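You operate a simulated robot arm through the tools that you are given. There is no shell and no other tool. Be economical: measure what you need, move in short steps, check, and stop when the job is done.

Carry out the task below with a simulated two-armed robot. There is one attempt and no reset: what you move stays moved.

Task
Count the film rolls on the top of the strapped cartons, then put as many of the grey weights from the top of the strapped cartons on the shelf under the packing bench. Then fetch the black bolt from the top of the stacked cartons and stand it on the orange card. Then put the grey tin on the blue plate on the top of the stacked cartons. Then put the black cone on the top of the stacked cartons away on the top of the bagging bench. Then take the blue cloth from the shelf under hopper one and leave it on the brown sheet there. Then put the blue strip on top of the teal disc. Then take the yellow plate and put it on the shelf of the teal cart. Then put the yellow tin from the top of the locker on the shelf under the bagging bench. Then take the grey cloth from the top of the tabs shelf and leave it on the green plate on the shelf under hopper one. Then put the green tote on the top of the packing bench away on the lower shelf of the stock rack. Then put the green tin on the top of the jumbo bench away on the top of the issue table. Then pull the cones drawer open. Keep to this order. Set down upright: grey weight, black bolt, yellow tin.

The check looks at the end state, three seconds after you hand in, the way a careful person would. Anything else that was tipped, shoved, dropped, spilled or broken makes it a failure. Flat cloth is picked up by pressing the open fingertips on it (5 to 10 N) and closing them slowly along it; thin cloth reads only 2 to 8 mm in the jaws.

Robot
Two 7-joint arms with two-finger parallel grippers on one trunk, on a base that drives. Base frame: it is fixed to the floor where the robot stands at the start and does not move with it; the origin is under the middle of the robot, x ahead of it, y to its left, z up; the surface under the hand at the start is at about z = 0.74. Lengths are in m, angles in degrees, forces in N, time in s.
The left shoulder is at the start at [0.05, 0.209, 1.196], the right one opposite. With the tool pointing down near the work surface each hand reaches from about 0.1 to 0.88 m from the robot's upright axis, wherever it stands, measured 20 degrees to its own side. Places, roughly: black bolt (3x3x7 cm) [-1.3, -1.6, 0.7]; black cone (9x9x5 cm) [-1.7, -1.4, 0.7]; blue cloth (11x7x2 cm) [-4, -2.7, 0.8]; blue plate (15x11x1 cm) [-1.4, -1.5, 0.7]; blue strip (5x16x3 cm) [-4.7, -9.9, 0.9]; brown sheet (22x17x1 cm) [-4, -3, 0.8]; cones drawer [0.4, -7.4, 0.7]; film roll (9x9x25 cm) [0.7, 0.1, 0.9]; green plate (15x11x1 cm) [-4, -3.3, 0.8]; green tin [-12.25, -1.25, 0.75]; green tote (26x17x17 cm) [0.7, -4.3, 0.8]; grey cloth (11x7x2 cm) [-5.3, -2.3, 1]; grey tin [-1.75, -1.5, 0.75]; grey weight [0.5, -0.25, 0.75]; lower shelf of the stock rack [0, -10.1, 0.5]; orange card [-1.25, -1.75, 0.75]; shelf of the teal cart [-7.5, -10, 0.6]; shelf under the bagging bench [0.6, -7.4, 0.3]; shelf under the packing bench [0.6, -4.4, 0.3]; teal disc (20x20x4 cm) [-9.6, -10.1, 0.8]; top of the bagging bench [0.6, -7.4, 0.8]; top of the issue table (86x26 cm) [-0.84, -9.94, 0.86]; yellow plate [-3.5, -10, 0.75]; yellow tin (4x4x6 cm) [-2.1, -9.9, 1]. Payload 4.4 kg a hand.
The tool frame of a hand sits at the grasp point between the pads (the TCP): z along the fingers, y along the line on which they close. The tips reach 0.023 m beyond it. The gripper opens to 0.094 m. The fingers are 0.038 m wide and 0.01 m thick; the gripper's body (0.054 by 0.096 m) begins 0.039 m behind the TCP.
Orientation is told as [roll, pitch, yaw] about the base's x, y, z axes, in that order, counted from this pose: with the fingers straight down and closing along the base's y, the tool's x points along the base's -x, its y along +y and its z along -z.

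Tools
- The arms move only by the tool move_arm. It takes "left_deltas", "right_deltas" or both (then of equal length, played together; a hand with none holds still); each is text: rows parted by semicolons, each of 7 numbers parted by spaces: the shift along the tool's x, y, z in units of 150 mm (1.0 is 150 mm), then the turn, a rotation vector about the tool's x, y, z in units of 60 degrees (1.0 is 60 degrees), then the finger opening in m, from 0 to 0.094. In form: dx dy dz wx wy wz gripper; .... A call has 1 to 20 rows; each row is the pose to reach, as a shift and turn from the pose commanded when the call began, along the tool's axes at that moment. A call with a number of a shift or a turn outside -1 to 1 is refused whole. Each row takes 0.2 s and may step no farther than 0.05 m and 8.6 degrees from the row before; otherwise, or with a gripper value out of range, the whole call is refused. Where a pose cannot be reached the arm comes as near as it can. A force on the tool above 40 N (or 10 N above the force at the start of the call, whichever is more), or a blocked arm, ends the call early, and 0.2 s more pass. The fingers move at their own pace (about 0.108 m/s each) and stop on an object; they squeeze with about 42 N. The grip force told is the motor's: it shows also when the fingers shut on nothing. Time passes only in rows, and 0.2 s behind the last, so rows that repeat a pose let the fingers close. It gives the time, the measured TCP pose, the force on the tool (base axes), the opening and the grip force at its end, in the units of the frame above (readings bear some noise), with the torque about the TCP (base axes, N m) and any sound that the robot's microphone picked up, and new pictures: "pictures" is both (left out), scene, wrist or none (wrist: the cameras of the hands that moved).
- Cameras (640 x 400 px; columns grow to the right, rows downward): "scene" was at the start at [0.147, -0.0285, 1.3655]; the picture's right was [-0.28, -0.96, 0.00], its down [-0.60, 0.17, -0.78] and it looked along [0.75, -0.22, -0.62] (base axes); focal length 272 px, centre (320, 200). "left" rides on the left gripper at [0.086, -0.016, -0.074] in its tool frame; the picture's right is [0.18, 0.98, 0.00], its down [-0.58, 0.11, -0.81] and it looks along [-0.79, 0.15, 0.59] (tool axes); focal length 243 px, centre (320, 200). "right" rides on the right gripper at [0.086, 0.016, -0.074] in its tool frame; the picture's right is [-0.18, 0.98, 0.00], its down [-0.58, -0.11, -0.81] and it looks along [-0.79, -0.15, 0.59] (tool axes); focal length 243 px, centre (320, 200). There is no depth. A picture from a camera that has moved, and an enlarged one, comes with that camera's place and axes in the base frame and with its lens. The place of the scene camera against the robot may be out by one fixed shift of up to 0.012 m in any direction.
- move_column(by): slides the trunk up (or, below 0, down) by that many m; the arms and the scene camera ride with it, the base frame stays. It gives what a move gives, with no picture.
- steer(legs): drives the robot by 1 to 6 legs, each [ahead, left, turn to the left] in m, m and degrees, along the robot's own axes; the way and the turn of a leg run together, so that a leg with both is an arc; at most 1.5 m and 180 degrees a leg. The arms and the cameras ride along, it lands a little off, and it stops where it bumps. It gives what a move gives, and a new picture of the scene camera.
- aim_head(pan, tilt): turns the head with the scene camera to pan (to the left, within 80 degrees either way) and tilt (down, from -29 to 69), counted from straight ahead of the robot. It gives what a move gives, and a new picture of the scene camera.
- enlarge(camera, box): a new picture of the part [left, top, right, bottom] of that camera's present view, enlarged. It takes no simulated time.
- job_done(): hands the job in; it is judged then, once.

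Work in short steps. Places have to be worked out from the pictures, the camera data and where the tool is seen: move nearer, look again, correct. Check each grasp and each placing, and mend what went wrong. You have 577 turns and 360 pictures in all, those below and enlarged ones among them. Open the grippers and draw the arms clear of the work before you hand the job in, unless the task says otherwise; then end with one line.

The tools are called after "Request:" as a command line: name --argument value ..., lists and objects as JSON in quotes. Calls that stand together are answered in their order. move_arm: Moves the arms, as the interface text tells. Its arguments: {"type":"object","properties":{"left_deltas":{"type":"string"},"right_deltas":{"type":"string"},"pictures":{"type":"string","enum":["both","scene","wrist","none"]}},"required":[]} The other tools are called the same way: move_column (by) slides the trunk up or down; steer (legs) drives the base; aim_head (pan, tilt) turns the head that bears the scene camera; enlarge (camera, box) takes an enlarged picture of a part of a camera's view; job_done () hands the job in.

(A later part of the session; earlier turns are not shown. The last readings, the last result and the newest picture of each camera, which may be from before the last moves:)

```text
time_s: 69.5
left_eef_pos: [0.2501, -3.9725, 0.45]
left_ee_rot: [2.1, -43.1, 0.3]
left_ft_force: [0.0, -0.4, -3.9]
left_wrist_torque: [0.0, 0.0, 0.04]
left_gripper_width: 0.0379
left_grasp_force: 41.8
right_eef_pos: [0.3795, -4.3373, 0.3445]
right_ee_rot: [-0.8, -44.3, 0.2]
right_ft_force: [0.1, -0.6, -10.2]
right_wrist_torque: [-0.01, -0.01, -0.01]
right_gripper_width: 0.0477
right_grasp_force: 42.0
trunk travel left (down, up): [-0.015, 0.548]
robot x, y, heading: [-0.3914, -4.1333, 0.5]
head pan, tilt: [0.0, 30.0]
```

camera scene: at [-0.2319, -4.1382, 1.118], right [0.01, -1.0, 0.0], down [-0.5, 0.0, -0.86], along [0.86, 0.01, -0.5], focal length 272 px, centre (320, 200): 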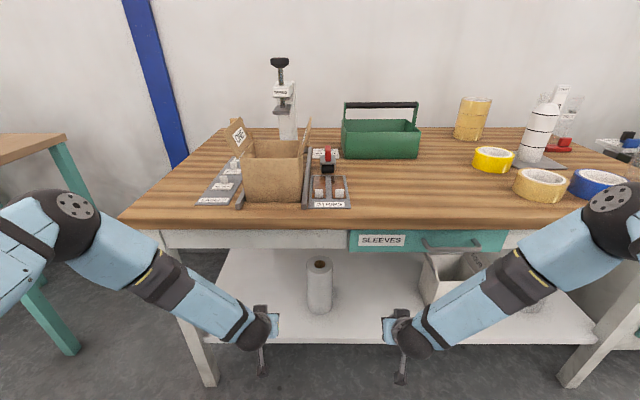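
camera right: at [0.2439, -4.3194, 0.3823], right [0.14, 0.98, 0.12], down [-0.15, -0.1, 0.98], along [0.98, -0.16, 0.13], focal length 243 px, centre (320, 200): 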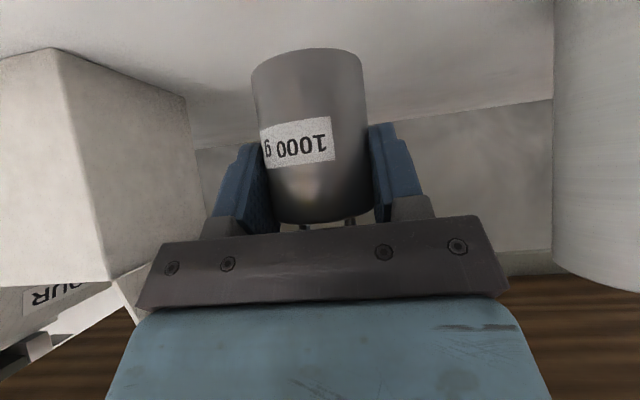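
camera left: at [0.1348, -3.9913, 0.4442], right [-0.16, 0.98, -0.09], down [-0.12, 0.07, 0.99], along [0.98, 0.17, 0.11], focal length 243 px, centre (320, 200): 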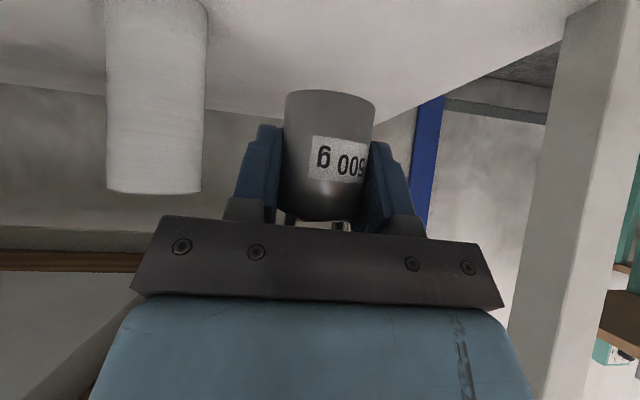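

Still free (-10 N is the weight). I keep lowering 3 mm per row.

Request:
move_arm --right_deltas "0.014 0 0.014 0 0 0 0.02; 0.028 0 0.028 0 0 0 0.02; 0.042 0 0.042 0 0 0 0.02" --pictures "none"

Request:
move_arm --right_deltas "0.014 0 0.014 0 0 0 0.02; 0.028 0 0.028 0 0 0 0.02; 0.042 0 0.042 0 0 0 0.02" --pictures "wrist"

```text
time_s: 70.3
left_eef_pos: [0.25, -3.9712, 0.4499]
left_ee_rot: [2.2, -43.0, 0.2]
left_ft_force: [-0.5, 0.0, -4.9]
left_wrist_torque: [-0.01, 0.0, 0.04]
left_gripper_width: 0.038
left_grasp_force: 42.5
right_eef_pos: [0.3787, -4.3372, 0.3335]
right_ee_rot: [-1.0, -44.4, 0.1]
right_ft_force: [-0.1, -0.1, -9.6]
right_wrist_torque: [-0.05, 0.01, 0.01]
right_gripper_width: 0.0477
right_grasp_force: 42.1
trunk travel left (down, up): [-0.015, 0.548]
robot x, y, heading: [-0.3899, -4.129, 0.2]
head pan, tilt: [0.0, 30.0]
```

```text
time_s: 71.1
left_eef_pos: [0.2483, -3.9716, 0.4543]
left_ee_rot: [2.1, -43.3, 0.2]
left_ft_force: [0.4, 0.5, -4.8]
left_wrist_torque: [0.04, 0.02, 0.03]
left_gripper_width: 0.0377
left_grasp_force: 42.0
right_eef_pos: [0.381, -4.3358, 0.3298]
right_ee_rot: [-0.8, -44.9, 0.1]
right_ft_force: [-9.9, -1.4, 23.5]
right_wrist_torque: [0.73, 0.23, 0.16]
right_gripper_width: 0.0473
right_grasp_force: 41.6
trunk travel left (down, up): [-0.015, 0.548]
robot x, y, heading: [-0.3919, -4.1293, 0.2]
head pan, tilt: [0.0, 30.0]
camera right: at [0.267, -4.3199, 0.3233], right [0.14, 0.98, 0.12], down [-0.16, -0.1, 0.98], along [0.98, -0.16, 0.14], focal length 243 px, centre (320, 200)
```

right: 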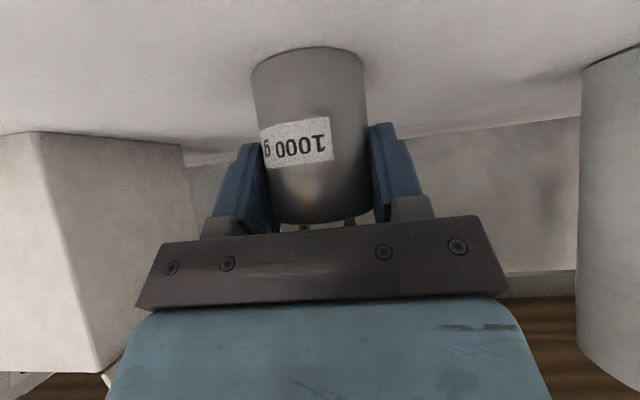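

Contact with the shelf. I ease up 2 mm, open, and draw back along the fingers.

Request:
move_arm --right_deltas "-0.01 0 -0.01 0 0 0 0.02; -0.01 0 -0.01 0 0 0 0.06; -0.01 0 -0.01 0 0 0 0.094; -0.01 0 -0.01 0 0 0 0.094; 0 0 -0.1 0 0 0 0.094; 0 0 -0.3 0 0 0 0.094; 0 0 -0.6 0 0 0 0.094; 0 0 -0.7 0 0 0 0.094" --pictures "wrist"

```text
time_s: 72.9
left_eef_pos: [0.2489, -3.9704, 0.4518]
left_ee_rot: [2.2, -43.2, 0.4]
left_ft_force: [0.1, 0.8, -4.9]
left_wrist_torque: [0.0, -0.03, 0.02]
left_gripper_width: 0.0377
left_grasp_force: 42.3
right_eef_pos: [0.3034, -4.3353, 0.3989]
right_ee_rot: [-1.0, -44.5, 0.2]
right_ft_force: [-0.2, -0.2, 0.7]
right_wrist_torque: [-0.05, 0.02, 0.0]
right_gripper_width: 0.094
right_grasp_force: 0.1
trunk travel left (down, up): [-0.015, 0.548]
robot x, y, heading: [-0.3897, -4.1305, 0.0]
head pan, tilt: [0.0, 30.0]
camera right: at [0.1903, -4.3181, 0.3925], right [0.14, 0.98, 0.12], down [-0.15, -0.1, 0.98], along [0.98, -0.16, 0.14], focal length 243 px, centre (320, 200)
```

right: 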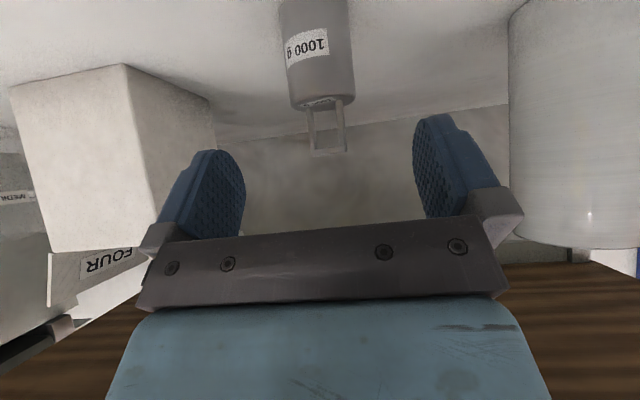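

The 1000 g weight stands upright. Now the left: forward and down over its spot.

Request:
move_arm --left_deltas "-0.08 0.08 0.24 0 0 0 0.02; -0.15 0.16 0.48 0 0 0 0.02; -0.19 0.25 0.72 0 0 0 0.02; -0.19 0.3 0.94 0 0 0 0.02; -0.19 0.3 0.94 0 0 0 0.02" --pictures "wrist"

```text
time_s: 74.1
left_eef_pos: [0.3645, -3.9188, 0.3674]
left_ee_rot: [2.1, -43.2, 0.3]
left_ft_force: [-0.3, 1.0, -5.1]
left_wrist_torque: [0.01, -0.03, -0.03]
left_gripper_width: 0.038
left_grasp_force: 41.8
right_eef_pos: [0.3037, -4.336, 0.3984]
right_ee_rot: [-0.9, -44.5, 0.1]
right_ft_force: [-0.5, 0.9, 0.7]
right_wrist_torque: [0.01, 0.01, 0.04]
right_gripper_width: 0.0941
right_grasp_force: 0.0
trunk travel left (down, up): [-0.015, 0.548]
robot x, y, heading: [-0.3929, -4.13, 0.6]
head pan, tilt: [0.0, 30.0]
camera left: at [0.2519, -3.9385, 0.363], right [-0.17, 0.98, -0.1], down [-0.13, 0.08, 0.99], along [0.98, 0.18, 0.12], focal length 243 px, centre (320, 200)
```

left: 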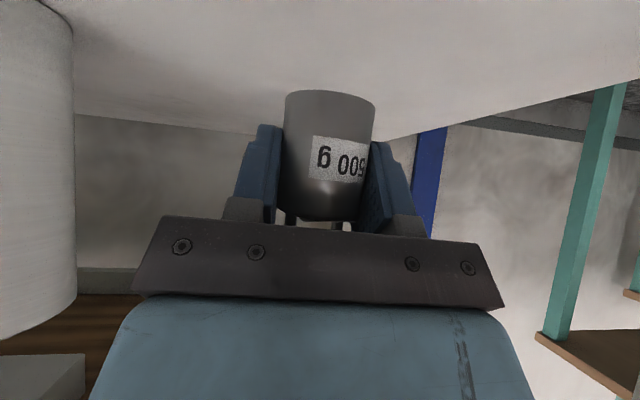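

Position is good. I correct the small tilt and lower.

Request:
move_arm --left_deltas "0.08 0 0.08 0.025 -0.03 -0.025 0.02; 0.16 0 0.16 0.025 -0.03 -0.025 0.02; 0.19 0 0.19 0.025 -0.03 -0.025 0.02; 0.205 0 0.205 0.025 -0.03 -0.025 0.02" --pictures "none"

Request:
move_arm --left_deltas "0.014 0 0.014 0 0 0 0.02; 0.028 0 0.028 0 0 0 0.02" --pictures "none"

```text
time_s: 75.1
left_eef_pos: [0.3649, -3.9168, 0.3241]
left_ee_rot: [-0.7, -44.9, 2.3]
left_ft_force: [-0.1, 0.3, -4.3]
left_wrist_torque: [0.0, -0.04, -0.04]
left_gripper_width: 0.038
left_grasp_force: 42.4
right_eef_pos: [0.3047, -4.3348, 0.3983]
right_ee_rot: [-0.9, -44.5, 0.1]
right_ft_force: [0.4, 0.4, 0.7]
right_wrist_torque: [0.02, 0.05, 0.02]
right_gripper_width: 0.0941
right_grasp_force: 0.0
trunk travel left (down, up): [-0.015, 0.548]
robot x, y, heading: [-0.3927, -4.1284, 0.4]
head pan, tilt: [0.0, 30.0]
```

```text
time_s: 75.7
left_eef_pos: [0.3648, -3.9183, 0.3185]
left_ee_rot: [-0.8, -45.0, 2.3]
left_ft_force: [0.0, -0.3, -5.7]
left_wrist_torque: [0.0, -0.03, -0.01]
left_gripper_width: 0.0381
left_grasp_force: 41.6
right_eef_pos: [0.3047, -4.3346, 0.3983]
right_ee_rot: [-1.0, -44.5, 0.1]
right_ft_force: [-0.7, -0.3, 0.0]
right_wrist_torque: [-0.02, 0.02, 0.04]
right_gripper_width: 0.094
right_grasp_force: 0.1
trunk travel left (down, up): [-0.015, 0.548]
robot x, y, heading: [-0.3931, -4.1319, 0.3]
head pan, tilt: [0.0, 30.0]
```

Still free; I lower a further few mm.

Request:
move_arm --left_deltas "0.012 0 0.012 0 0 0 0.02; 0.024 0 0.024 0 0 0 0.02" --pictures "none"

Request:
move_arm --left_deltas "0.01 0 0.01 0 0 0 0.02; 0.02 0 0.02 0 0 0 0.02" --pictures "wrist"

```text
time_s: 76.3
left_eef_pos: [0.3653, -3.9172, 0.316]
left_ee_rot: [-0.7, -45.4, 2.4]
left_ft_force: [-5.9, 0.2, 15.9]
left_wrist_torque: [0.41, 0.22, 0.14]
left_gripper_width: 0.0378
left_grasp_force: 41.6
right_eef_pos: [0.3049, -4.3354, 0.4007]
right_ee_rot: [-0.9, -44.6, 0.1]
right_ft_force: [0.3, 0.3, 0.8]
right_wrist_torque: [0.0, 0.02, -0.02]
right_gripper_width: 0.0939
right_grasp_force: 0.1
trunk travel left (down, up): [-0.015, 0.548]
robot x, y, heading: [-0.391, -4.1303, 0.2]
head pan, tilt: [0.0, 30.0]
```

```text
time_s: 76.9
left_eef_pos: [0.3659, -3.9183, 0.3159]
left_ee_rot: [-0.7, -45.5, 2.3]
left_ft_force: [-6.1, -2.4, 34.9]
left_wrist_torque: [0.63, 0.11, 0.07]
left_gripper_width: 0.0377
left_grasp_force: 42.1
right_eef_pos: [0.3042, -4.3355, 0.4013]
right_ee_rot: [-0.8, -44.7, 0.0]
right_ft_force: [-0.4, -0.8, 0.4]
right_wrist_torque: [0.0, 0.02, 0.0]
right_gripper_width: 0.0941
right_grasp_force: 0.0
trunk travel left (down, up): [-0.015, 0.548]
robot x, y, heading: [-0.39, -4.1325, 0.3]
head pan, tilt: [0.0, 30.0]
camera left: at [0.2527, -3.9369, 0.3066], right [-0.16, 0.98, -0.14], down [-0.17, 0.11, 0.98], along [0.97, 0.18, 0.15], focal length 243 px, centre (320, 200)
```

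left: 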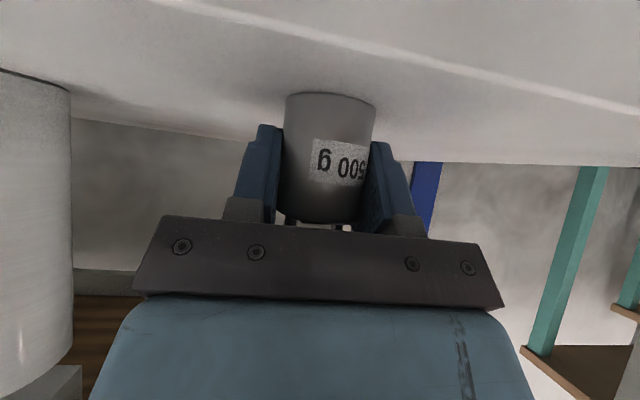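

On the shelf. I ease up, open and retreat; the right hand backs off further too.

Request:
move_arm --left_deltas "-0.02 0 -0.02 0 0 0 0.02; -0.02 0 -0.02 0 0 0 0.06; -0.02 0 -0.02 0 0 0 0.094; -0.02 0 -0.02 0 0 0 0.094; -0.02 0 -0.1 0 0 0 0.094; -0.02 0 -0.3 0 0 0 0.094; -0.02 0 -0.6 0 0 0 0.094; -0.02 0 -0.8 0 0 0 0.094" --right_deltas "0 0 0 0 0 0 0.094; 0 0 0 0 0 0 0.094; 0 0 0 0 0 0 0.094; 0 0 -0.1 0 0 0 0.094; 0 0 -0.2 0 0 0 0.094; 0 0 -0.3 0 0 0 0.094; 0 0 -0.5 0 0 0 0.094; 0 0 -0.5 0 0 0 0.094"

```text
time_s: 78.7
left_eef_pos: [0.2839, -3.9247, 0.3823]
left_ee_rot: [0.1, -44.0, 2.1]
left_ft_force: [-0.1, -0.5, 0.9]
left_wrist_torque: [0.01, -0.01, 0.0]
left_gripper_width: 0.094
left_grasp_force: 0.2
left hand out of reach, approached as far as the arm can: row 7, 8
right_eef_pos: [0.2506, -4.3328, 0.4539]
right_ee_rot: [-0.9, -44.6, 0.1]
right_ft_force: [0.0, 0.5, 0.2]
right_wrist_torque: [-0.03, -0.03, -0.02]
right_gripper_width: 0.0939
right_grasp_force: 0.1
trunk travel left (down, up): [-0.015, 0.548]
robot x, y, heading: [-0.3911, -4.1337, 0.2]
head pan, tilt: [0.0, 30.0]
camera scene: at [-0.2351, -4.1348, 1.1187], right [0.01, -1.0, 0.0], down [-0.5, 0.0, -0.87], along [0.87, 0.01, -0.5], focal length 272 px, centre (320, 200)
camera right: at [0.1372, -4.3167, 0.4474], right [0.14, 0.98, 0.12], down [-0.15, -0.1, 0.98], along [0.98, -0.16, 0.14], focal length 243 px, centre (320, 200)
camera left: at [0.1699, -3.9442, 0.3768], right [-0.17, 0.98, -0.13], down [-0.15, 0.1, 0.98], along [0.97, 0.18, 0.13], focal length 243 px, centre (320, 200)
```

scene: 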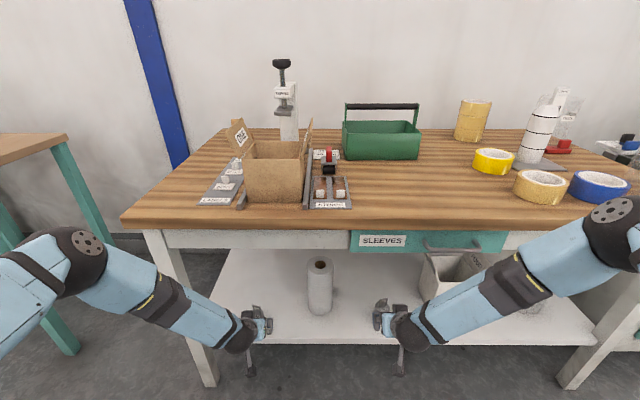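
right: 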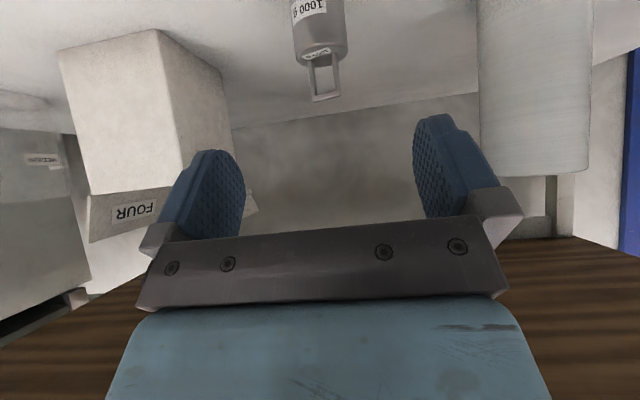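
left: 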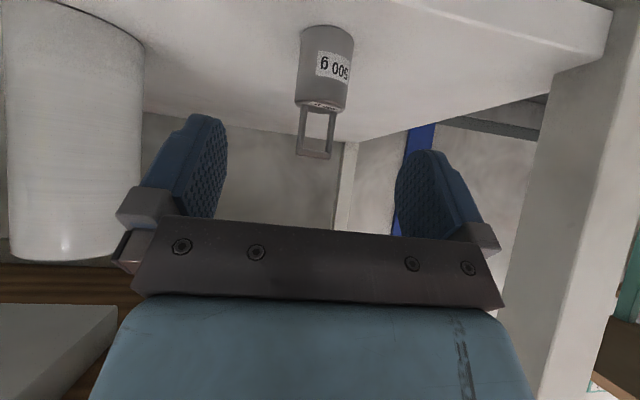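

Both weights stand upright. I back out, raise the trunk, and turn toward the stacked cartons.

Request:
steer --legs '[[-0.35, 0, 0]]'

Request:
move_column --by 0.27

Request:
steer --legs '[[0, 0, 90], [1.4, 0, 0]]'

```text
time_s: 81.0
left_eef_pos: [-0.0691, -3.9247, 0.3826]
left_ee_rot: [0.0, -44.0, 2.2]
left_ft_force: [-0.8, 0.0, 0.1]
left_wrist_torque: [0.0, 0.02, 0.01]
left_gripper_width: 0.0938
left_grasp_force: 0.1
right_eef_pos: [-0.0996, -4.3335, 0.4548]
right_ee_rot: [-0.9, -44.6, 0.5]
right_ft_force: [0.3, 0.7, 0.8]
right_wrist_torque: [0.01, -0.02, 0.01]
right_gripper_width: 0.094
right_grasp_force: 0.1
trunk travel left (down, up): [-0.015, 0.548]
robot x, y, heading: [-0.7413, -4.1341, 0.8]
head pan, tilt: [0.0, 30.0]
camera scene: at [-0.5869, -4.1371, 1.1188], right [0.01, -1.0, 0.0], down [-0.5, -0.01, -0.87], along [0.87, 0.01, -0.5], focal length 272 px, centre (320, 200)
```

scene: 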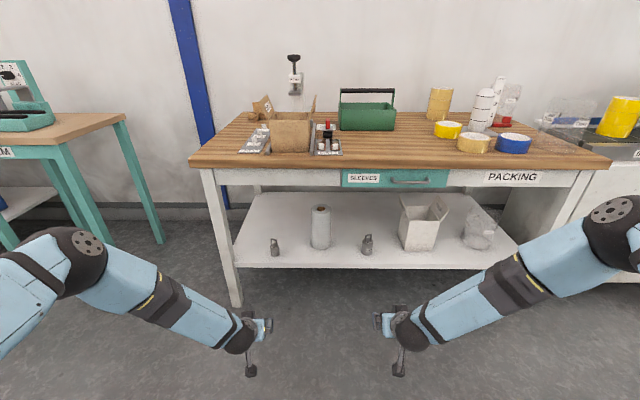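

```text
time_s: 83.8
left_eef_pos: [-0.0685, -3.9247, 0.6524]
left_ee_rot: [0.1, -43.9, 2.3]
left_ft_force: [-0.3, 0.4, 0.0]
left_wrist_torque: [-0.04, -0.01, -0.04]
left_gripper_width: 0.0942
left_grasp_force: 0.1
right_eef_pos: [-0.0991, -4.3328, 0.7237]
right_ee_rot: [-0.9, -44.5, 0.4]
right_ft_force: [0.2, -1.1, 0.1]
right_wrist_torque: [0.02, 0.02, 0.04]
right_gripper_width: 0.094
right_grasp_force: 0.1
trunk travel left (down, up): [-0.285, 0.278]
robot x, y, heading: [-0.7378, -4.1337, 0.6]
head pan, tilt: [0.0, 30.0]
```

```text
time_s: 91.7
left_eef_pos: [-0.9796, -2.7276, 0.6448]
left_ee_rot: [-0.3, -42.7, 93.7]
left_ft_force: [0.3, -1.4, -0.2]
left_wrist_torque: [-0.03, -0.03, 0.06]
left_gripper_width: 0.0942
left_grasp_force: 0.1
right_eef_pos: [-0.572, -2.7394, 0.723]
right_ee_rot: [-0.9, -44.6, 91.6]
right_ft_force: [-0.1, -0.4, 0.4]
right_wrist_torque: [-0.02, 0.03, 0.0]
right_gripper_width: 0.0939
right_grasp_force: 0.1
trunk travel left (down, up): [-0.285, 0.278]
robot x, y, heading: [-0.7572, -3.3844, 91.6]
head pan, tilt: [0.0, 30.0]
stopped in leg 2: the force on the tool passed its limit at 298 N (the readings are from after the stop); the commanded pose is now the measured one
camera scene: at [-0.7672, -3.2309, 1.3884], right [1.0, 0.03, 0.0], down [0.01, -0.5, -0.87], along [-0.03, 0.87, -0.5], focal length 272 px, centre (320, 200)
```

scene: 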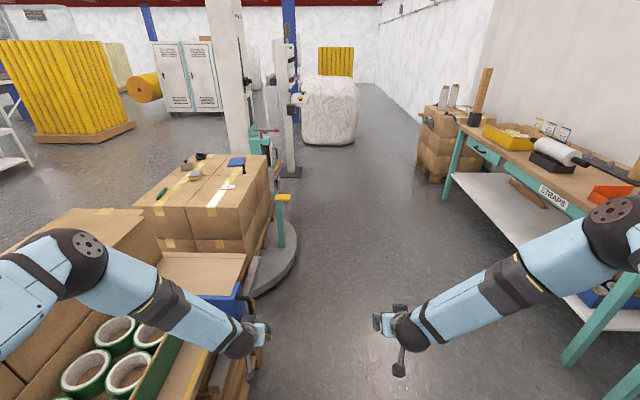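

The left hand bumped the pallet of boxes. I back off and look at what it touched.

Request:
steer --legs '[[-0.12, 0, 0], [0, -0.12, 0]]'

Request:
aim_head --pan 25 --tilt 40

```text
time_s: 94.2
left_eef_pos: [-0.8598, -2.8435, 0.6457]
left_ee_rot: [-0.3, -42.7, 93.9]
left_ft_force: [-0.4, -0.2, -0.6]
left_wrist_torque: [0.01, 0.03, -0.01]
left_gripper_width: 0.0941
left_grasp_force: 0.0
right_eef_pos: [-0.4527, -2.8536, 0.7243]
right_ee_rot: [-0.8, -44.5, 91.6]
right_ft_force: [-0.1, 0.8, -0.2]
right_wrist_torque: [0.0, -0.02, -0.02]
right_gripper_width: 0.0939
right_grasp_force: 0.0
trunk travel left (down, up): [-0.285, 0.278]
robot x, y, heading: [-0.6398, -3.4996, 91.6]
head pan, tilt: [0.0, 30.0]
camera scene: at [-0.6458, -3.3469, 1.3887], right [1.0, 0.03, 0.0], down [0.02, -0.5, -0.87], along [-0.03, 0.87, -0.5], focal length 272 px, centre (320, 200)
```

scene: 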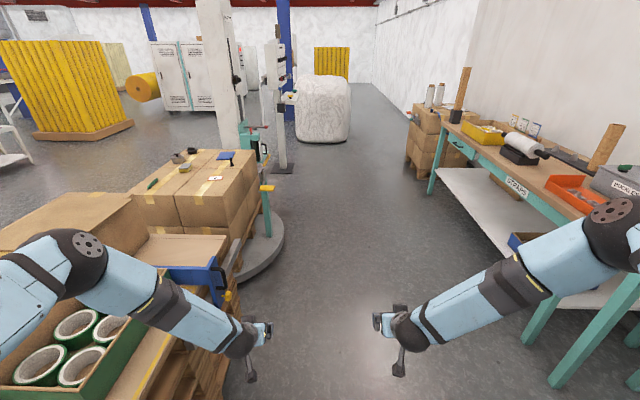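

```text
time_s: 95.1
left_eef_pos: [-0.8595, -2.8437, 0.6459]
left_ee_rot: [-0.3, -42.7, 94.0]
left_ft_force: [-0.1, -0.8, 0.8]
left_wrist_torque: [-0.02, 0.01, -0.03]
left_gripper_width: 0.0939
left_grasp_force: 0.1
right_eef_pos: [-0.4527, -2.8533, 0.7235]
right_ee_rot: [-0.8, -44.6, 91.6]
right_ft_force: [0.3, 0.0, 0.5]
right_wrist_torque: [-0.01, -0.02, -0.01]
right_gripper_width: 0.0941
right_grasp_force: 0.0
trunk travel left (down, up): [-0.285, 0.278]
robot x, y, heading: [-0.6344, -3.5009, 91.7]
head pan, tilt: [25.0, 40.0]
camera scene: at [-0.6816, -3.3614, 1.3734], right [0.89, 0.45, 0.0], down [0.29, -0.57, -0.77], along [-0.35, 0.68, -0.64], focal length 272 px, centre (320, 200)
```

scene: 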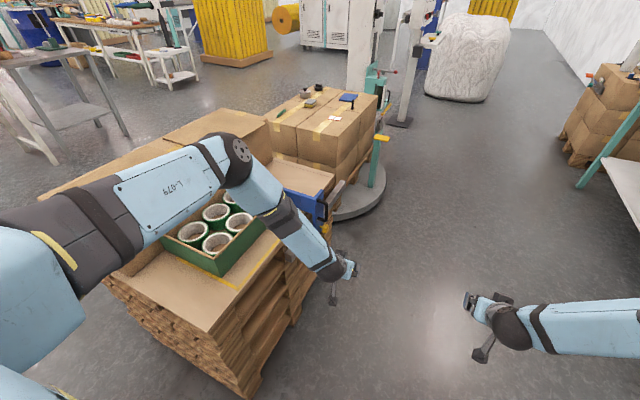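

No visible damage. I raise the trunk so the hands pass above everything, and drive up the aisle further right, then turn to face the stacked cartons.

Request:
move_column --by 0.25

Request:
steer --legs '[[1.3, -0.15, -2], [0.55, 0, 0]]'

```text
time_s: 97.7
left_eef_pos: [-0.8596, -2.8435, 0.8968]
left_ee_rot: [-0.3, -42.7, 94.0]
left_ft_force: [-0.2, -0.3, 1.2]
left_wrist_torque: [0.02, -0.03, -0.01]
left_gripper_width: 0.094
left_grasp_force: 0.0
right_eef_pos: [-0.4523, -2.8536, 0.9725]
right_ee_rot: [-0.8, -44.5, 91.6]
right_ft_force: [0.7, 0.6, -0.5]
right_wrist_torque: [-0.02, 0.01, -0.03]
right_gripper_width: 0.0937
right_grasp_force: 0.2
trunk travel left (down, up): [-0.535, 0.028]
robot x, y, heading: [-0.6407, -3.5004, 91.8]
head pan, tilt: [25.0, 40.0]
```

```text
time_s: 107.1
left_eef_pos: [-0.6911, -0.9637, 0.8966]
left_ee_rot: [-0.3, -42.8, 91.5]
left_ft_force: [0.0, -0.7, -1.0]
left_wrist_torque: [0.01, 0.02, -0.01]
left_gripper_width: 0.094
left_grasp_force: 0.1
right_eef_pos: [-0.2845, -0.9902, 0.9735]
right_ee_rot: [-0.9, -44.5, 89.2]
right_ft_force: [0.4, 0.7, -0.1]
right_wrist_torque: [0.02, -0.02, 0.01]
right_gripper_width: 0.0941
right_grasp_force: 0.1
trunk travel left (down, up): [-0.535, 0.028]
robot x, y, heading: [-0.4992, -1.626, 89.3]
head pan, tilt: [25.0, 40.0]
camera scene: at [-0.5354, -1.4878, 1.6235], right [0.91, 0.41, 0.0], down [0.27, -0.59, -0.77], along [-0.32, 0.7, -0.64], focal length 272 px, centre (320, 200)
```

scene: 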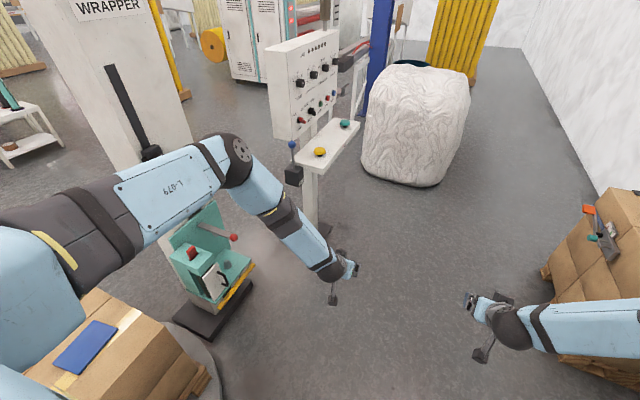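

I turn left to face the stacked cartons and look at their top.

Request:
steer --legs '[[0, 0, 90]]'

Request:
aim_head --pan 0 --tilt 45

```text
time_s: 111.3
left_eef_pos: [-1.1654, -1.8111, 0.8964]
left_ee_rot: [-0.3, -42.7, -179.4]
left_ft_force: [0.5, -0.7, -0.4]
left_wrist_torque: [0.0, -0.01, -0.01]
left_gripper_width: 0.094
left_grasp_force: 0.1
right_eef_pos: [-1.1322, -1.4043, 0.9729]
right_ee_rot: [-0.9, -44.5, 178.4]
right_ft_force: [0.1, -0.1, 0.4]
right_wrist_torque: [0.02, -0.01, 0.0]
right_gripper_width: 0.0941
right_grasp_force: 0.1
trunk travel left (down, up): [-0.535, 0.028]
robot x, y, heading: [-0.4967, -1.6233, 178.4]
head pan, tilt: [25.0, 40.0]
camera scene: at [-0.6463, -1.6642, 1.6234], right [-0.4, 0.92, 0.0], down [0.59, 0.26, -0.77], along [-0.7, -0.31, -0.64], focal length 272 px, centre (320, 200)
```

scene: 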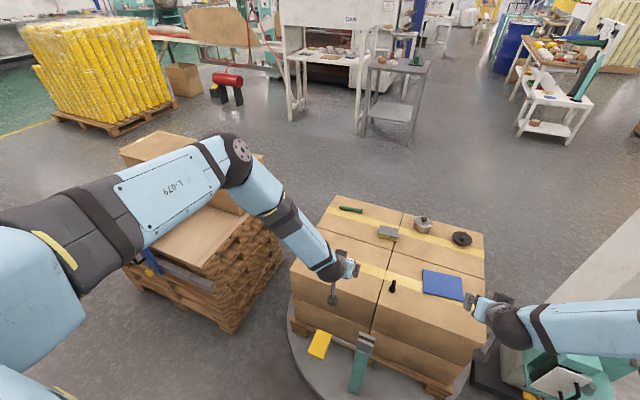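

```text
time_s: 112.2
left_eef_pos: [-1.1657, -1.8106, 0.8954]
left_ee_rot: [-0.3, -42.7, -179.4]
left_ft_force: [0.3, 0.2, 0.1]
left_wrist_torque: [0.02, 0.0, -0.02]
left_gripper_width: 0.0939
left_grasp_force: 0.1
right_eef_pos: [-1.1321, -1.4035, 0.9731]
right_ee_rot: [-0.9, -44.5, 178.4]
right_ft_force: [0.2, -0.2, 0.2]
right_wrist_torque: [-0.04, -0.01, 0.0]
right_gripper_width: 0.094
right_grasp_force: 0.1
trunk travel left (down, up): [-0.535, 0.028]
robot x, y, heading: [-0.4961, -1.6277, 178.5]
head pan, tilt: [0.0, 45.0]
camera scene: at [-0.6497, -1.6283, 1.6161], right [0.02, 1.0, 0.0], down [0.71, -0.02, -0.71], along [-0.71, 0.02, -0.71], focal length 272 px, centre (320, 200)
```

scene: 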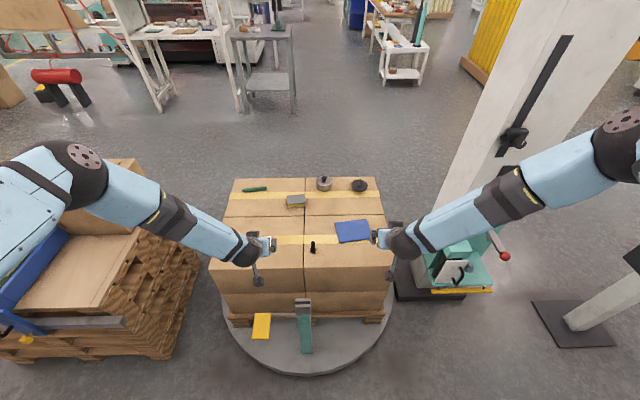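

I enlarge the carton top to identify the things on it.

Request:
enlarge --camera "scene" --box '[205, 165, 405, 290]'

```text
3.20 times, centred on (305, 228) of scene
camera zoom: at [-0.6497, -1.6283, 1.6161], right [0.02, 1.0, 0.0], down [0.71, -0.02, -0.71], along [-0.71, 0.02, -0.71], focal length 869 px, centre (368, 112)
```

zoom: 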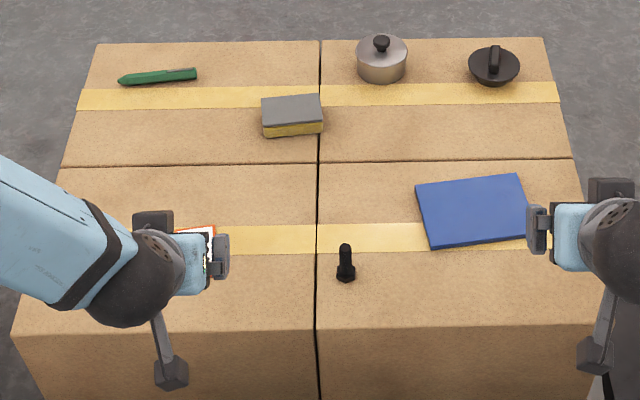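

The bolt stands on its hex head at about [-1.254,-1.64]. I bring the left hand above it, with the fingers nearly vertical, and look.

Request:
move_arm --left_deltas "-0.07 -0.2 0.06 0 0.08 0 0.094; -0.14 -0.4 0.12 0 0.16 0 0.094; -0.2 -0.6 0.18 0 0.24 0 0.094; -0.27 -0.8 0.24 0 0.32 0 0.094; -0.33 -1.0 0.3 0 0.383 0 0.094; -0.33 -1.0 0.3 0 0.383 0 0.094"

```text
time_s: 113.6
left_eef_pos: [-1.2341, -1.6642, 0.8985]
left_ee_rot: [-0.4, -19.7, -179.5]
left_ft_force: [-0.2, -1.6, 0.1]
left_wrist_torque: [-0.04, -0.03, -0.01]
left_gripper_width: 0.094
left_grasp_force: 0.1
right_eef_pos: [-1.1332, -1.4052, 0.9732]
right_ee_rot: [-1.0, -44.4, 178.4]
right_ft_force: [-0.8, -1.4, -0.3]
right_wrist_torque: [0.0, -0.01, 0.02]
right_gripper_width: 0.0941
right_grasp_force: 0.1
trunk travel left (down, up): [-0.535, 0.028]
robot x, y, heading: [-0.4993, -1.6253, 178.8]
head pan, tilt: [0.0, 45.0]
camera scene: at [-0.6495, -1.6293, 1.6162], right [0.03, 1.0, 0.0], down [0.71, -0.02, -0.71], along [-0.71, 0.02, -0.71], focal length 272 px, centre (320, 200)
camera left: at [-1.1276, -1.6461, 0.9399], right [0.18, -0.98, -0.07], down [-0.27, -0.12, 0.95], along [-0.94, -0.15, -0.29], focal length 243 px, centre (320, 200)
```

scene: 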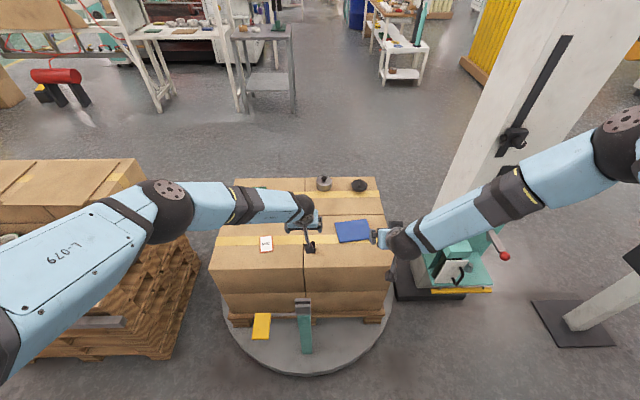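
left: 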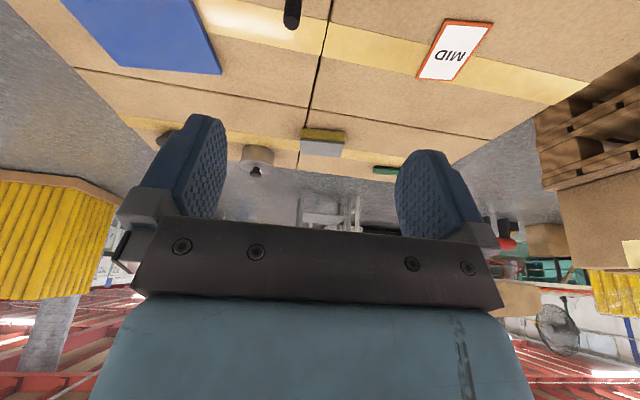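

Estimates of the surface height disagree (it may be ~0.69). I pull the left hand back 10 cm to see the bolt's base and the card in the wrist view.

Request:
move_arm --left_deltas "0.25 0.05 0 0 0 0 0.094; 0.5 0.1 0 0 0 0 0.094; 0.695 0.1 -0.037 0 0 0 0.094; 0.695 0.1 -0.037 0 0 0 0.094" --pictures "wrist"

```text
time_s: 114.6
left_eef_pos: [-1.1333, -1.6772, 0.8686]
left_ee_rot: [-0.2, -19.8, -179.5]
left_ft_force: [-0.1, -0.1, -0.3]
left_wrist_torque: [0.04, 0.01, 0.04]
left_gripper_width: 0.094
left_grasp_force: 0.0
right_eef_pos: [-1.1329, -1.4036, 0.9721]
right_ee_rot: [-0.9, -44.5, 178.5]
right_ft_force: [-1.1, -0.1, -0.5]
right_wrist_torque: [-0.02, 0.02, 0.01]
right_gripper_width: 0.0939
right_grasp_force: 0.0
trunk travel left (down, up): [-0.535, 0.028]
robot x, y, heading: [-0.4987, -1.6277, 178.6]
head pan, tilt: [0.0, 45.0]
camera left: at [-1.027, -1.6594, 0.9098], right [0.18, -0.98, -0.07], down [-0.27, -0.11, 0.95], along [-0.94, -0.15, -0.29], focal length 243 px, centre (320, 200)
```

left: 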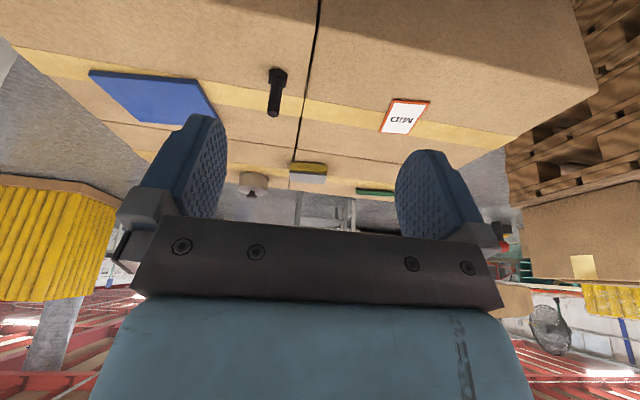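

Triangulation gives the top at z≈0.685, bolt at [-1.27,-1.636], card centre at [-1.309,-1.819]. I move to just above the bolt.

Request:
move_arm --left_deltas "-0.15 -0.15 0.15 0 0 0 0.094; -0.3 -0.273 0.3 0 0 0 0.094; -0.42 -0.273 0.5 0 0 0 0.094; -0.545 -0.273 0.712 0 0 0 0.094; -0.545 -0.273 0.712 0 0 0 0.094" --pictures "both"

```text
time_s: 115.8
left_eef_pos: [-1.2078, -1.6417, 0.8166]
left_ee_rot: [-0.1, -19.8, -179.5]
left_ft_force: [0.7, 0.9, -1.0]
left_wrist_torque: [0.01, -0.01, -0.01]
left_gripper_width: 0.0939
left_grasp_force: 0.0
left hand out of reach, approached as far as the arm can: row 3, 4, 5
right_eef_pos: [-1.1312, -1.4048, 0.9735]
right_ee_rot: [-0.9, -44.5, 178.4]
right_ft_force: [-0.6, 0.1, -0.5]
right_wrist_torque: [0.0, -0.01, 0.01]
right_gripper_width: 0.0936
right_grasp_force: 0.0
trunk travel left (down, up): [-0.535, 0.028]
robot x, y, heading: [-0.5008, -1.6287, 178.9]
head pan, tilt: [0.0, 45.0]
camera scene: at [-0.6497, -1.6279, 1.6161], right [0.03, 1.0, 0.0], down [0.71, -0.02, -0.71], along [-0.71, 0.02, -0.71], focal length 272 px, centre (320, 200)
camera left: at [-1.1021, -1.6256, 0.8578], right [0.18, -0.98, -0.07], down [-0.27, -0.11, 0.95], along [-0.94, -0.15, -0.29], focal length 243 px, centre (320, 200)
```

scene: 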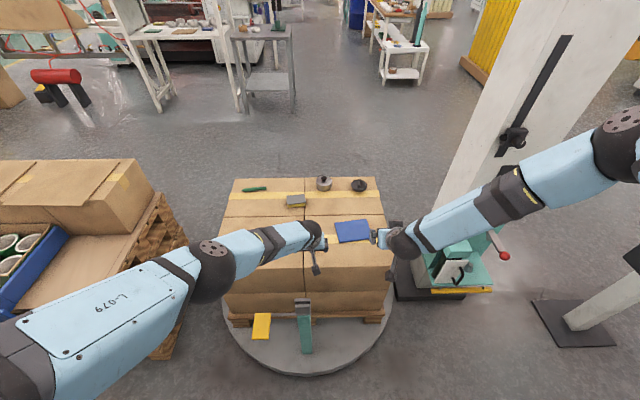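
left: 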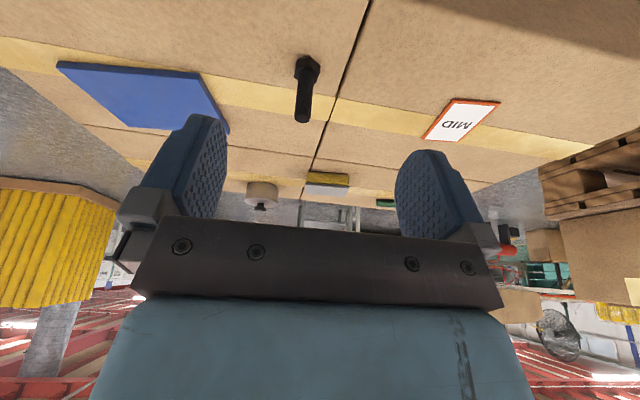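

The trunk is too high for this reach. I raise both hands and then lower the trunk by 0.2 m.

Request:
move_arm --left_deltas "-0.1 0 -0.25 0 0 0 0.094; -0.2 0 -0.5 0 0 0 0.094; -0.3 0 -0.75 0 0 0 0.094; -0.337 0 -0.94 0 0 0 0.094; -0.337 0 -0.94 0 0 0 0.094" --right_deltas "-0.1 0 -0.1 0 0 0 0.094; -0.2 0 -0.2 0 0 0 0.094; -0.3 0 -0.3 0 0 0 0.094; -0.4 0 -0.4 0 0 0 0.094; -0.467 0 -0.475 0 0 0 0.094" --pictures "none"

Request:
move_column --by -0.2

```text
time_s: 117.0
left_eef_pos: [-1.2108, -1.6391, 0.9662]
left_ee_rot: [-0.2, -19.7, -179.5]
left_ft_force: [-0.1, 0.8, -0.2]
left_wrist_torque: [-0.03, 0.0, -0.03]
left_gripper_width: 0.094
left_grasp_force: 0.1
right_eef_pos: [-1.1304, -1.4052, 1.0726]
right_ee_rot: [-0.9, -44.5, 178.4]
right_ft_force: [-0.4, 0.6, 0.1]
right_wrist_torque: [0.01, -0.01, -0.01]
right_gripper_width: 0.0941
right_grasp_force: 0.1
trunk travel left (down, up): [-0.535, 0.028]
robot x, y, heading: [-0.4989, -1.626, 178.6]
head pan, tilt: [0.0, 45.0]
```

```text
time_s: 119.2
left_eef_pos: [-1.2111, -1.641, 0.7642]
left_ee_rot: [-0.2, -19.7, -179.4]
left_ft_force: [-0.3, 0.4, -0.3]
left_wrist_torque: [-0.03, 0.01, -0.03]
left_gripper_width: 0.094
left_grasp_force: 0.1
right_eef_pos: [-1.1314, -1.405, 0.874]
right_ee_rot: [-0.8, -44.5, 178.4]
right_ft_force: [-0.6, -0.1, -0.5]
right_wrist_torque: [0.02, 0.04, -0.05]
right_gripper_width: 0.0941
right_grasp_force: 0.1
trunk travel left (down, up): [-0.335, 0.228]
robot x, y, heading: [-0.4978, -1.6302, 178.7]
head pan, tilt: [0.0, 45.0]
```

Now I slide the open fingers around the bolt at shank height.

Request:
move_arm --left_deltas "-0.1 -0.03 0.12 0 0 0 0.094; -0.2 -0.03 0.24 0 0 0 0.094; -0.293 -0.03 0.346 0 0 0 0.094; -0.293 -0.03 0.346 0 0 0 0.094" --pictures "wrist"

```text
time_s: 120.2
left_eef_pos: [-1.2697, -1.6355, 0.7294]
left_ee_rot: [-0.3, -19.7, -179.6]
left_ft_force: [-0.6, -0.4, -1.7]
left_wrist_torque: [0.0, -0.01, 0.03]
left_gripper_width: 0.0939
left_grasp_force: 0.0
right_eef_pos: [-1.1312, -1.4065, 0.8742]
right_ee_rot: [-1.0, -44.5, 178.4]
right_ft_force: [-0.8, 0.1, 0.0]
right_wrist_torque: [0.0, -0.01, 0.01]
right_gripper_width: 0.0939
right_grasp_force: 0.0
trunk travel left (down, up): [-0.335, 0.228]
robot x, y, heading: [-0.502, -1.6287, 178.5]
head pan, tilt: [0.0, 45.0]
camera left: at [-1.164, -1.6183, 0.7715], right [0.18, -0.98, -0.07], down [-0.27, -0.12, 0.95], along [-0.94, -0.15, -0.29], focal length 243 px, centre (320, 200)
```

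left: 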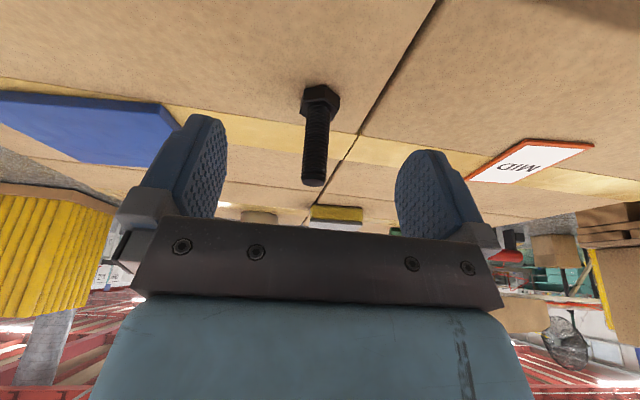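

Consistency of bolt height shows the surface is really at z≈0.657 and the bolt at [-1.298,-1.634]; card at [-1.337,-1.839]. I advance 3 cm along the fingers and close.

Request:
move_arm --left_deltas "-0.06 -0.01 0.12 0 0 0 0.094; -0.115 -0.01 0.232 0 0 0 0.094; -0.115 -0.01 0.232 0 0 0 0.094; -0.115 -0.01 0.232 0 0 0 0.04; -0.115 -0.01 0.232 0 0 0 0.0; -0.115 -0.01 0.232 0 0 0 0.0; -0.115 -0.01 0.232 0 0 0 0.0" --pictures "wrist"

```text
time_s: 121.8
left_eef_pos: [-1.2815, -1.6411, 0.7154]
left_ee_rot: [-0.3, -19.7, -179.5]
left_ft_force: [-0.6, 0.0, -0.2]
left_wrist_torque: [-0.02, -0.04, 0.0]
left_gripper_width: 0.0141
left_grasp_force: 41.3
left hand out of reach, approached as far as the arm can: row 1, 2, 3, 4, 5, 6, 7
right_eef_pos: [-1.1307, -1.4053, 0.8738]
right_ee_rot: [-0.8, -44.6, 178.3]
right_ft_force: [0.1, -0.1, 0.3]
right_wrist_torque: [-0.02, -0.01, 0.0]
right_gripper_width: 0.0941
right_grasp_force: 0.0
trunk travel left (down, up): [-0.335, 0.228]
robot x, y, heading: [-0.5014, -1.6257, 178.5]
head pan, tilt: [0.0, 45.0]
camera left: at [-1.1739, -1.6235, 0.756], right [0.18, -0.98, -0.07], down [-0.27, -0.11, 0.95], along [-0.94, -0.15, -0.29], focal length 243 px, centre (320, 200)
```

left: 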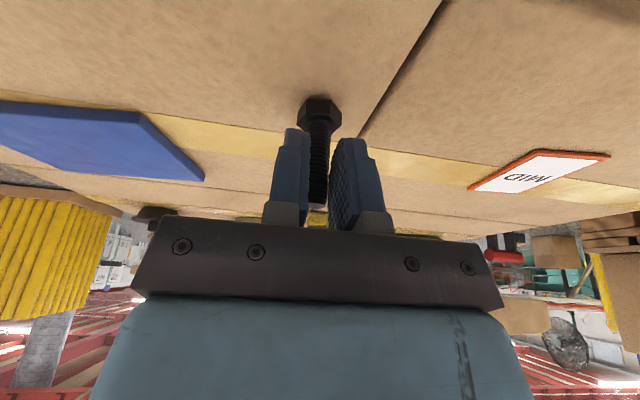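

Gripped (14 mm shank, 41 N), though near the pad's front. I lift a bit and check it hangs straight.

Request:
move_arm --left_deltas "-0.05 0 -0.12 0 0 0 0.0; -0.1 0 -0.25 0 0 0 0.0; -0.135 0 -0.376 0 0 0 0.0; -0.135 0 -0.376 0 0 0 0.0" --pictures "wrist"

```text
time_s: 122.8
left_eef_pos: [-1.2806, -1.6418, 0.7726]
left_ee_rot: [-0.2, -19.6, -179.5]
left_ft_force: [0.3, -0.1, -1.2]
left_wrist_torque: [0.02, 0.01, 0.01]
left_gripper_width: 0.0145
left_grasp_force: 42.1
right_eef_pos: [-1.1327, -1.4056, 0.8736]
right_ee_rot: [-1.0, -44.4, 178.3]
right_ft_force: [0.3, 0.3, -0.5]
right_wrist_torque: [-0.01, 0.0, -0.02]
right_gripper_width: 0.0942
right_grasp_force: 0.0
trunk travel left (down, up): [-0.335, 0.228]
robot x, y, heading: [-0.4984, -1.6295, 178.2]
head pan, tilt: [0.0, 45.0]
camera left: at [-1.1744, -1.6247, 0.8152], right [0.18, -0.98, -0.07], down [-0.27, -0.11, 0.95], along [-0.94, -0.15, -0.29], focal length 243 px, centre (320, 200)
```

left: 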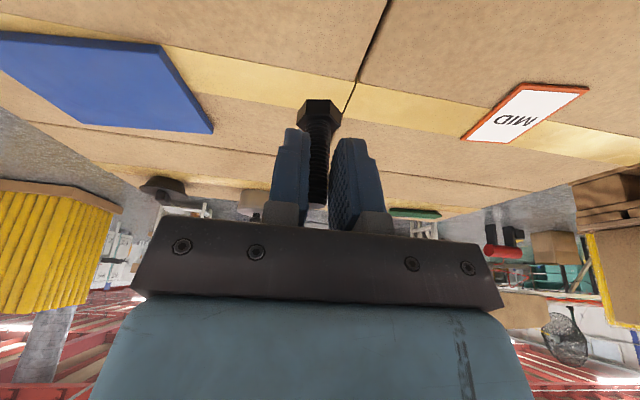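

Bolt is steady. I drive forward 6 cm for reach and then move the bolt over the card.

Request:
steer --legs '[[0.06, 0, 0]]'

Request:
move_arm --left_deltas "0 0.25 0 0 0 0 0.0; 0 0.5 0 0 0 0 0.0; 0 0.75 0 0 0 0 0.0; 0 1.0 0 0 0 0 0.0; 0 1.0 0 0 0 0 0.0" --pictures "both"

```text
time_s: 123.7
left_eef_pos: [-1.3416, -1.6399, 0.7727]
left_ee_rot: [-0.2, -19.7, -179.6]
left_ft_force: [-0.1, 0.7, -2.0]
left_wrist_torque: [-0.01, -0.03, 0.0]
left_gripper_width: 0.0142
left_grasp_force: 42.4
right_eef_pos: [-1.1892, -1.4042, 0.8747]
right_ee_rot: [-0.9, -44.5, 178.3]
right_ft_force: [0.0, -0.2, -0.7]
right_wrist_torque: [0.04, 0.03, 0.0]
right_gripper_width: 0.0938
right_grasp_force: 0.1
trunk travel left (down, up): [-0.335, 0.228]
robot x, y, heading: [-0.5541, -1.624, 178.4]
head pan, tilt: [0.0, 45.0]
camera scene: at [-0.71, -1.6265, 1.416], right [0.03, 1.0, 0.0], down [0.71, -0.02, -0.71], along [-0.71, 0.02, -0.71], focal length 272 px, centre (320, 200)
```

scene: 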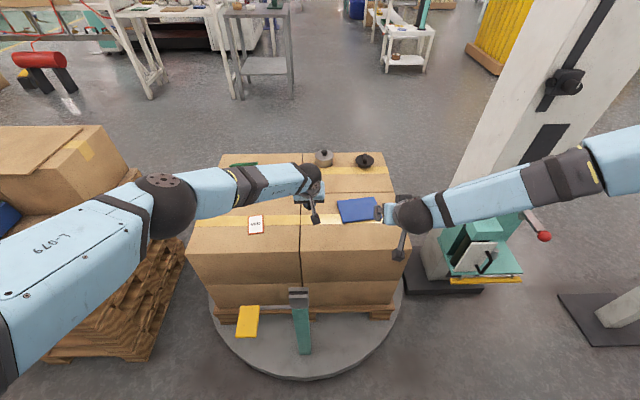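

```text
time_s: 124.9
left_eef_pos: [-1.3378, -1.7916, 0.7742]
left_ee_rot: [-0.2, -19.7, -179.6]
left_ft_force: [-0.6, 0.0, -0.7]
left_wrist_torque: [-0.03, -0.04, 0.02]
left_gripper_width: 0.0143
left_grasp_force: 41.7
right_eef_pos: [-1.1901, -1.402, 0.8744]
right_ee_rot: [-1.0, -44.4, 178.4]
right_ft_force: [0.5, 0.1, -0.5]
right_wrist_torque: [-0.01, 0.03, -0.01]
right_gripper_width: 0.0941
right_grasp_force: 0.0
trunk travel left (down, up): [-0.335, 0.228]
robot x, y, heading: [-0.5574, -1.6198, 178.3]
head pan, tilt: [0.0, 45.0]
camera scene: at [-0.7089, -1.6257, 1.4161], right [0.03, 1.0, 0.0], down [0.71, -0.02, -0.71], along [-0.71, 0.02, -0.71], focal length 272 px, centre (320, 200)
camera left: at [-1.2317, -1.7739, 0.8156], right [0.18, -0.98, -0.07], down [-0.27, -0.11, 0.95], along [-0.94, -0.15, -0.29], focal length 243 px, centre (320, 200)
```

scene: 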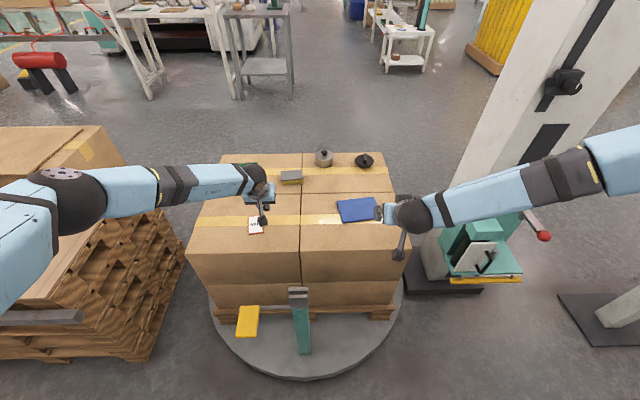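
left: 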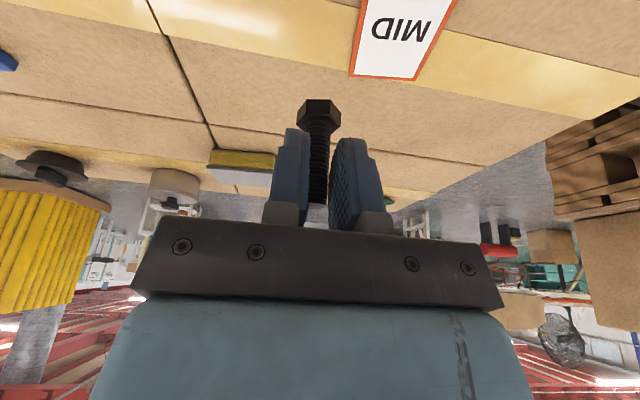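

Card centre confirmed at [-1.336,-1.839]. I shift the bolt over it and descend to just above.

Request:
move_arm --left_deltas "0.05 0.16 -0.02 0 0 0 0.0; 0.107 0.313 -0.038 0 0 0 0.0; 0.16 0.313 0.12 0 0 0 0.0; 0.219 0.313 0.276 0 0 0 0.0; 0.219 0.313 0.276 0 0 0 0.0" --pictures "wrist"

```text
time_s: 126.1
left_eef_pos: [-1.3215, -1.8391, 0.7251]
left_ee_rot: [-0.2, -19.7, -179.7]
left_ft_force: [0.7, 0.7, -1.7]
left_wrist_torque: [-0.01, -0.01, 0.0]
left_gripper_width: 0.0142
left_grasp_force: 42.0
right_eef_pos: [-1.1903, -1.4023, 0.8741]
right_ee_rot: [-0.9, -44.4, 178.3]
right_ft_force: [0.1, -0.7, 0.1]
right_wrist_torque: [0.0, -0.03, 0.06]
right_gripper_width: 0.0939
right_grasp_force: 0.1
trunk travel left (down, up): [-0.335, 0.228]
robot x, y, heading: [-0.5585, -1.6276, 178.1]
head pan, tilt: [0.0, 45.0]
camera left: at [-1.2147, -1.8213, 0.7662], right [0.18, -0.98, -0.07], down [-0.27, -0.11, 0.95], along [-0.94, -0.15, -0.29], focal length 243 px, centre (320, 200)
```

left: 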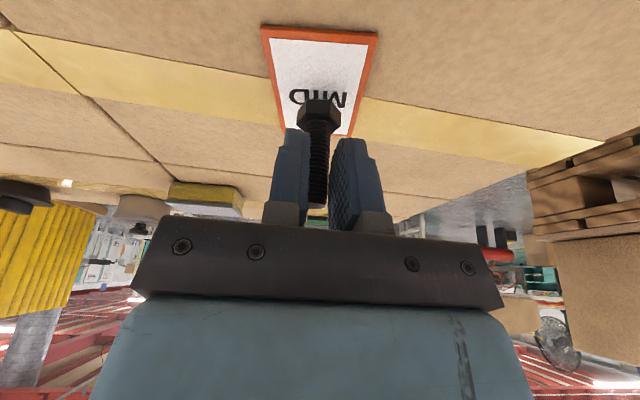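

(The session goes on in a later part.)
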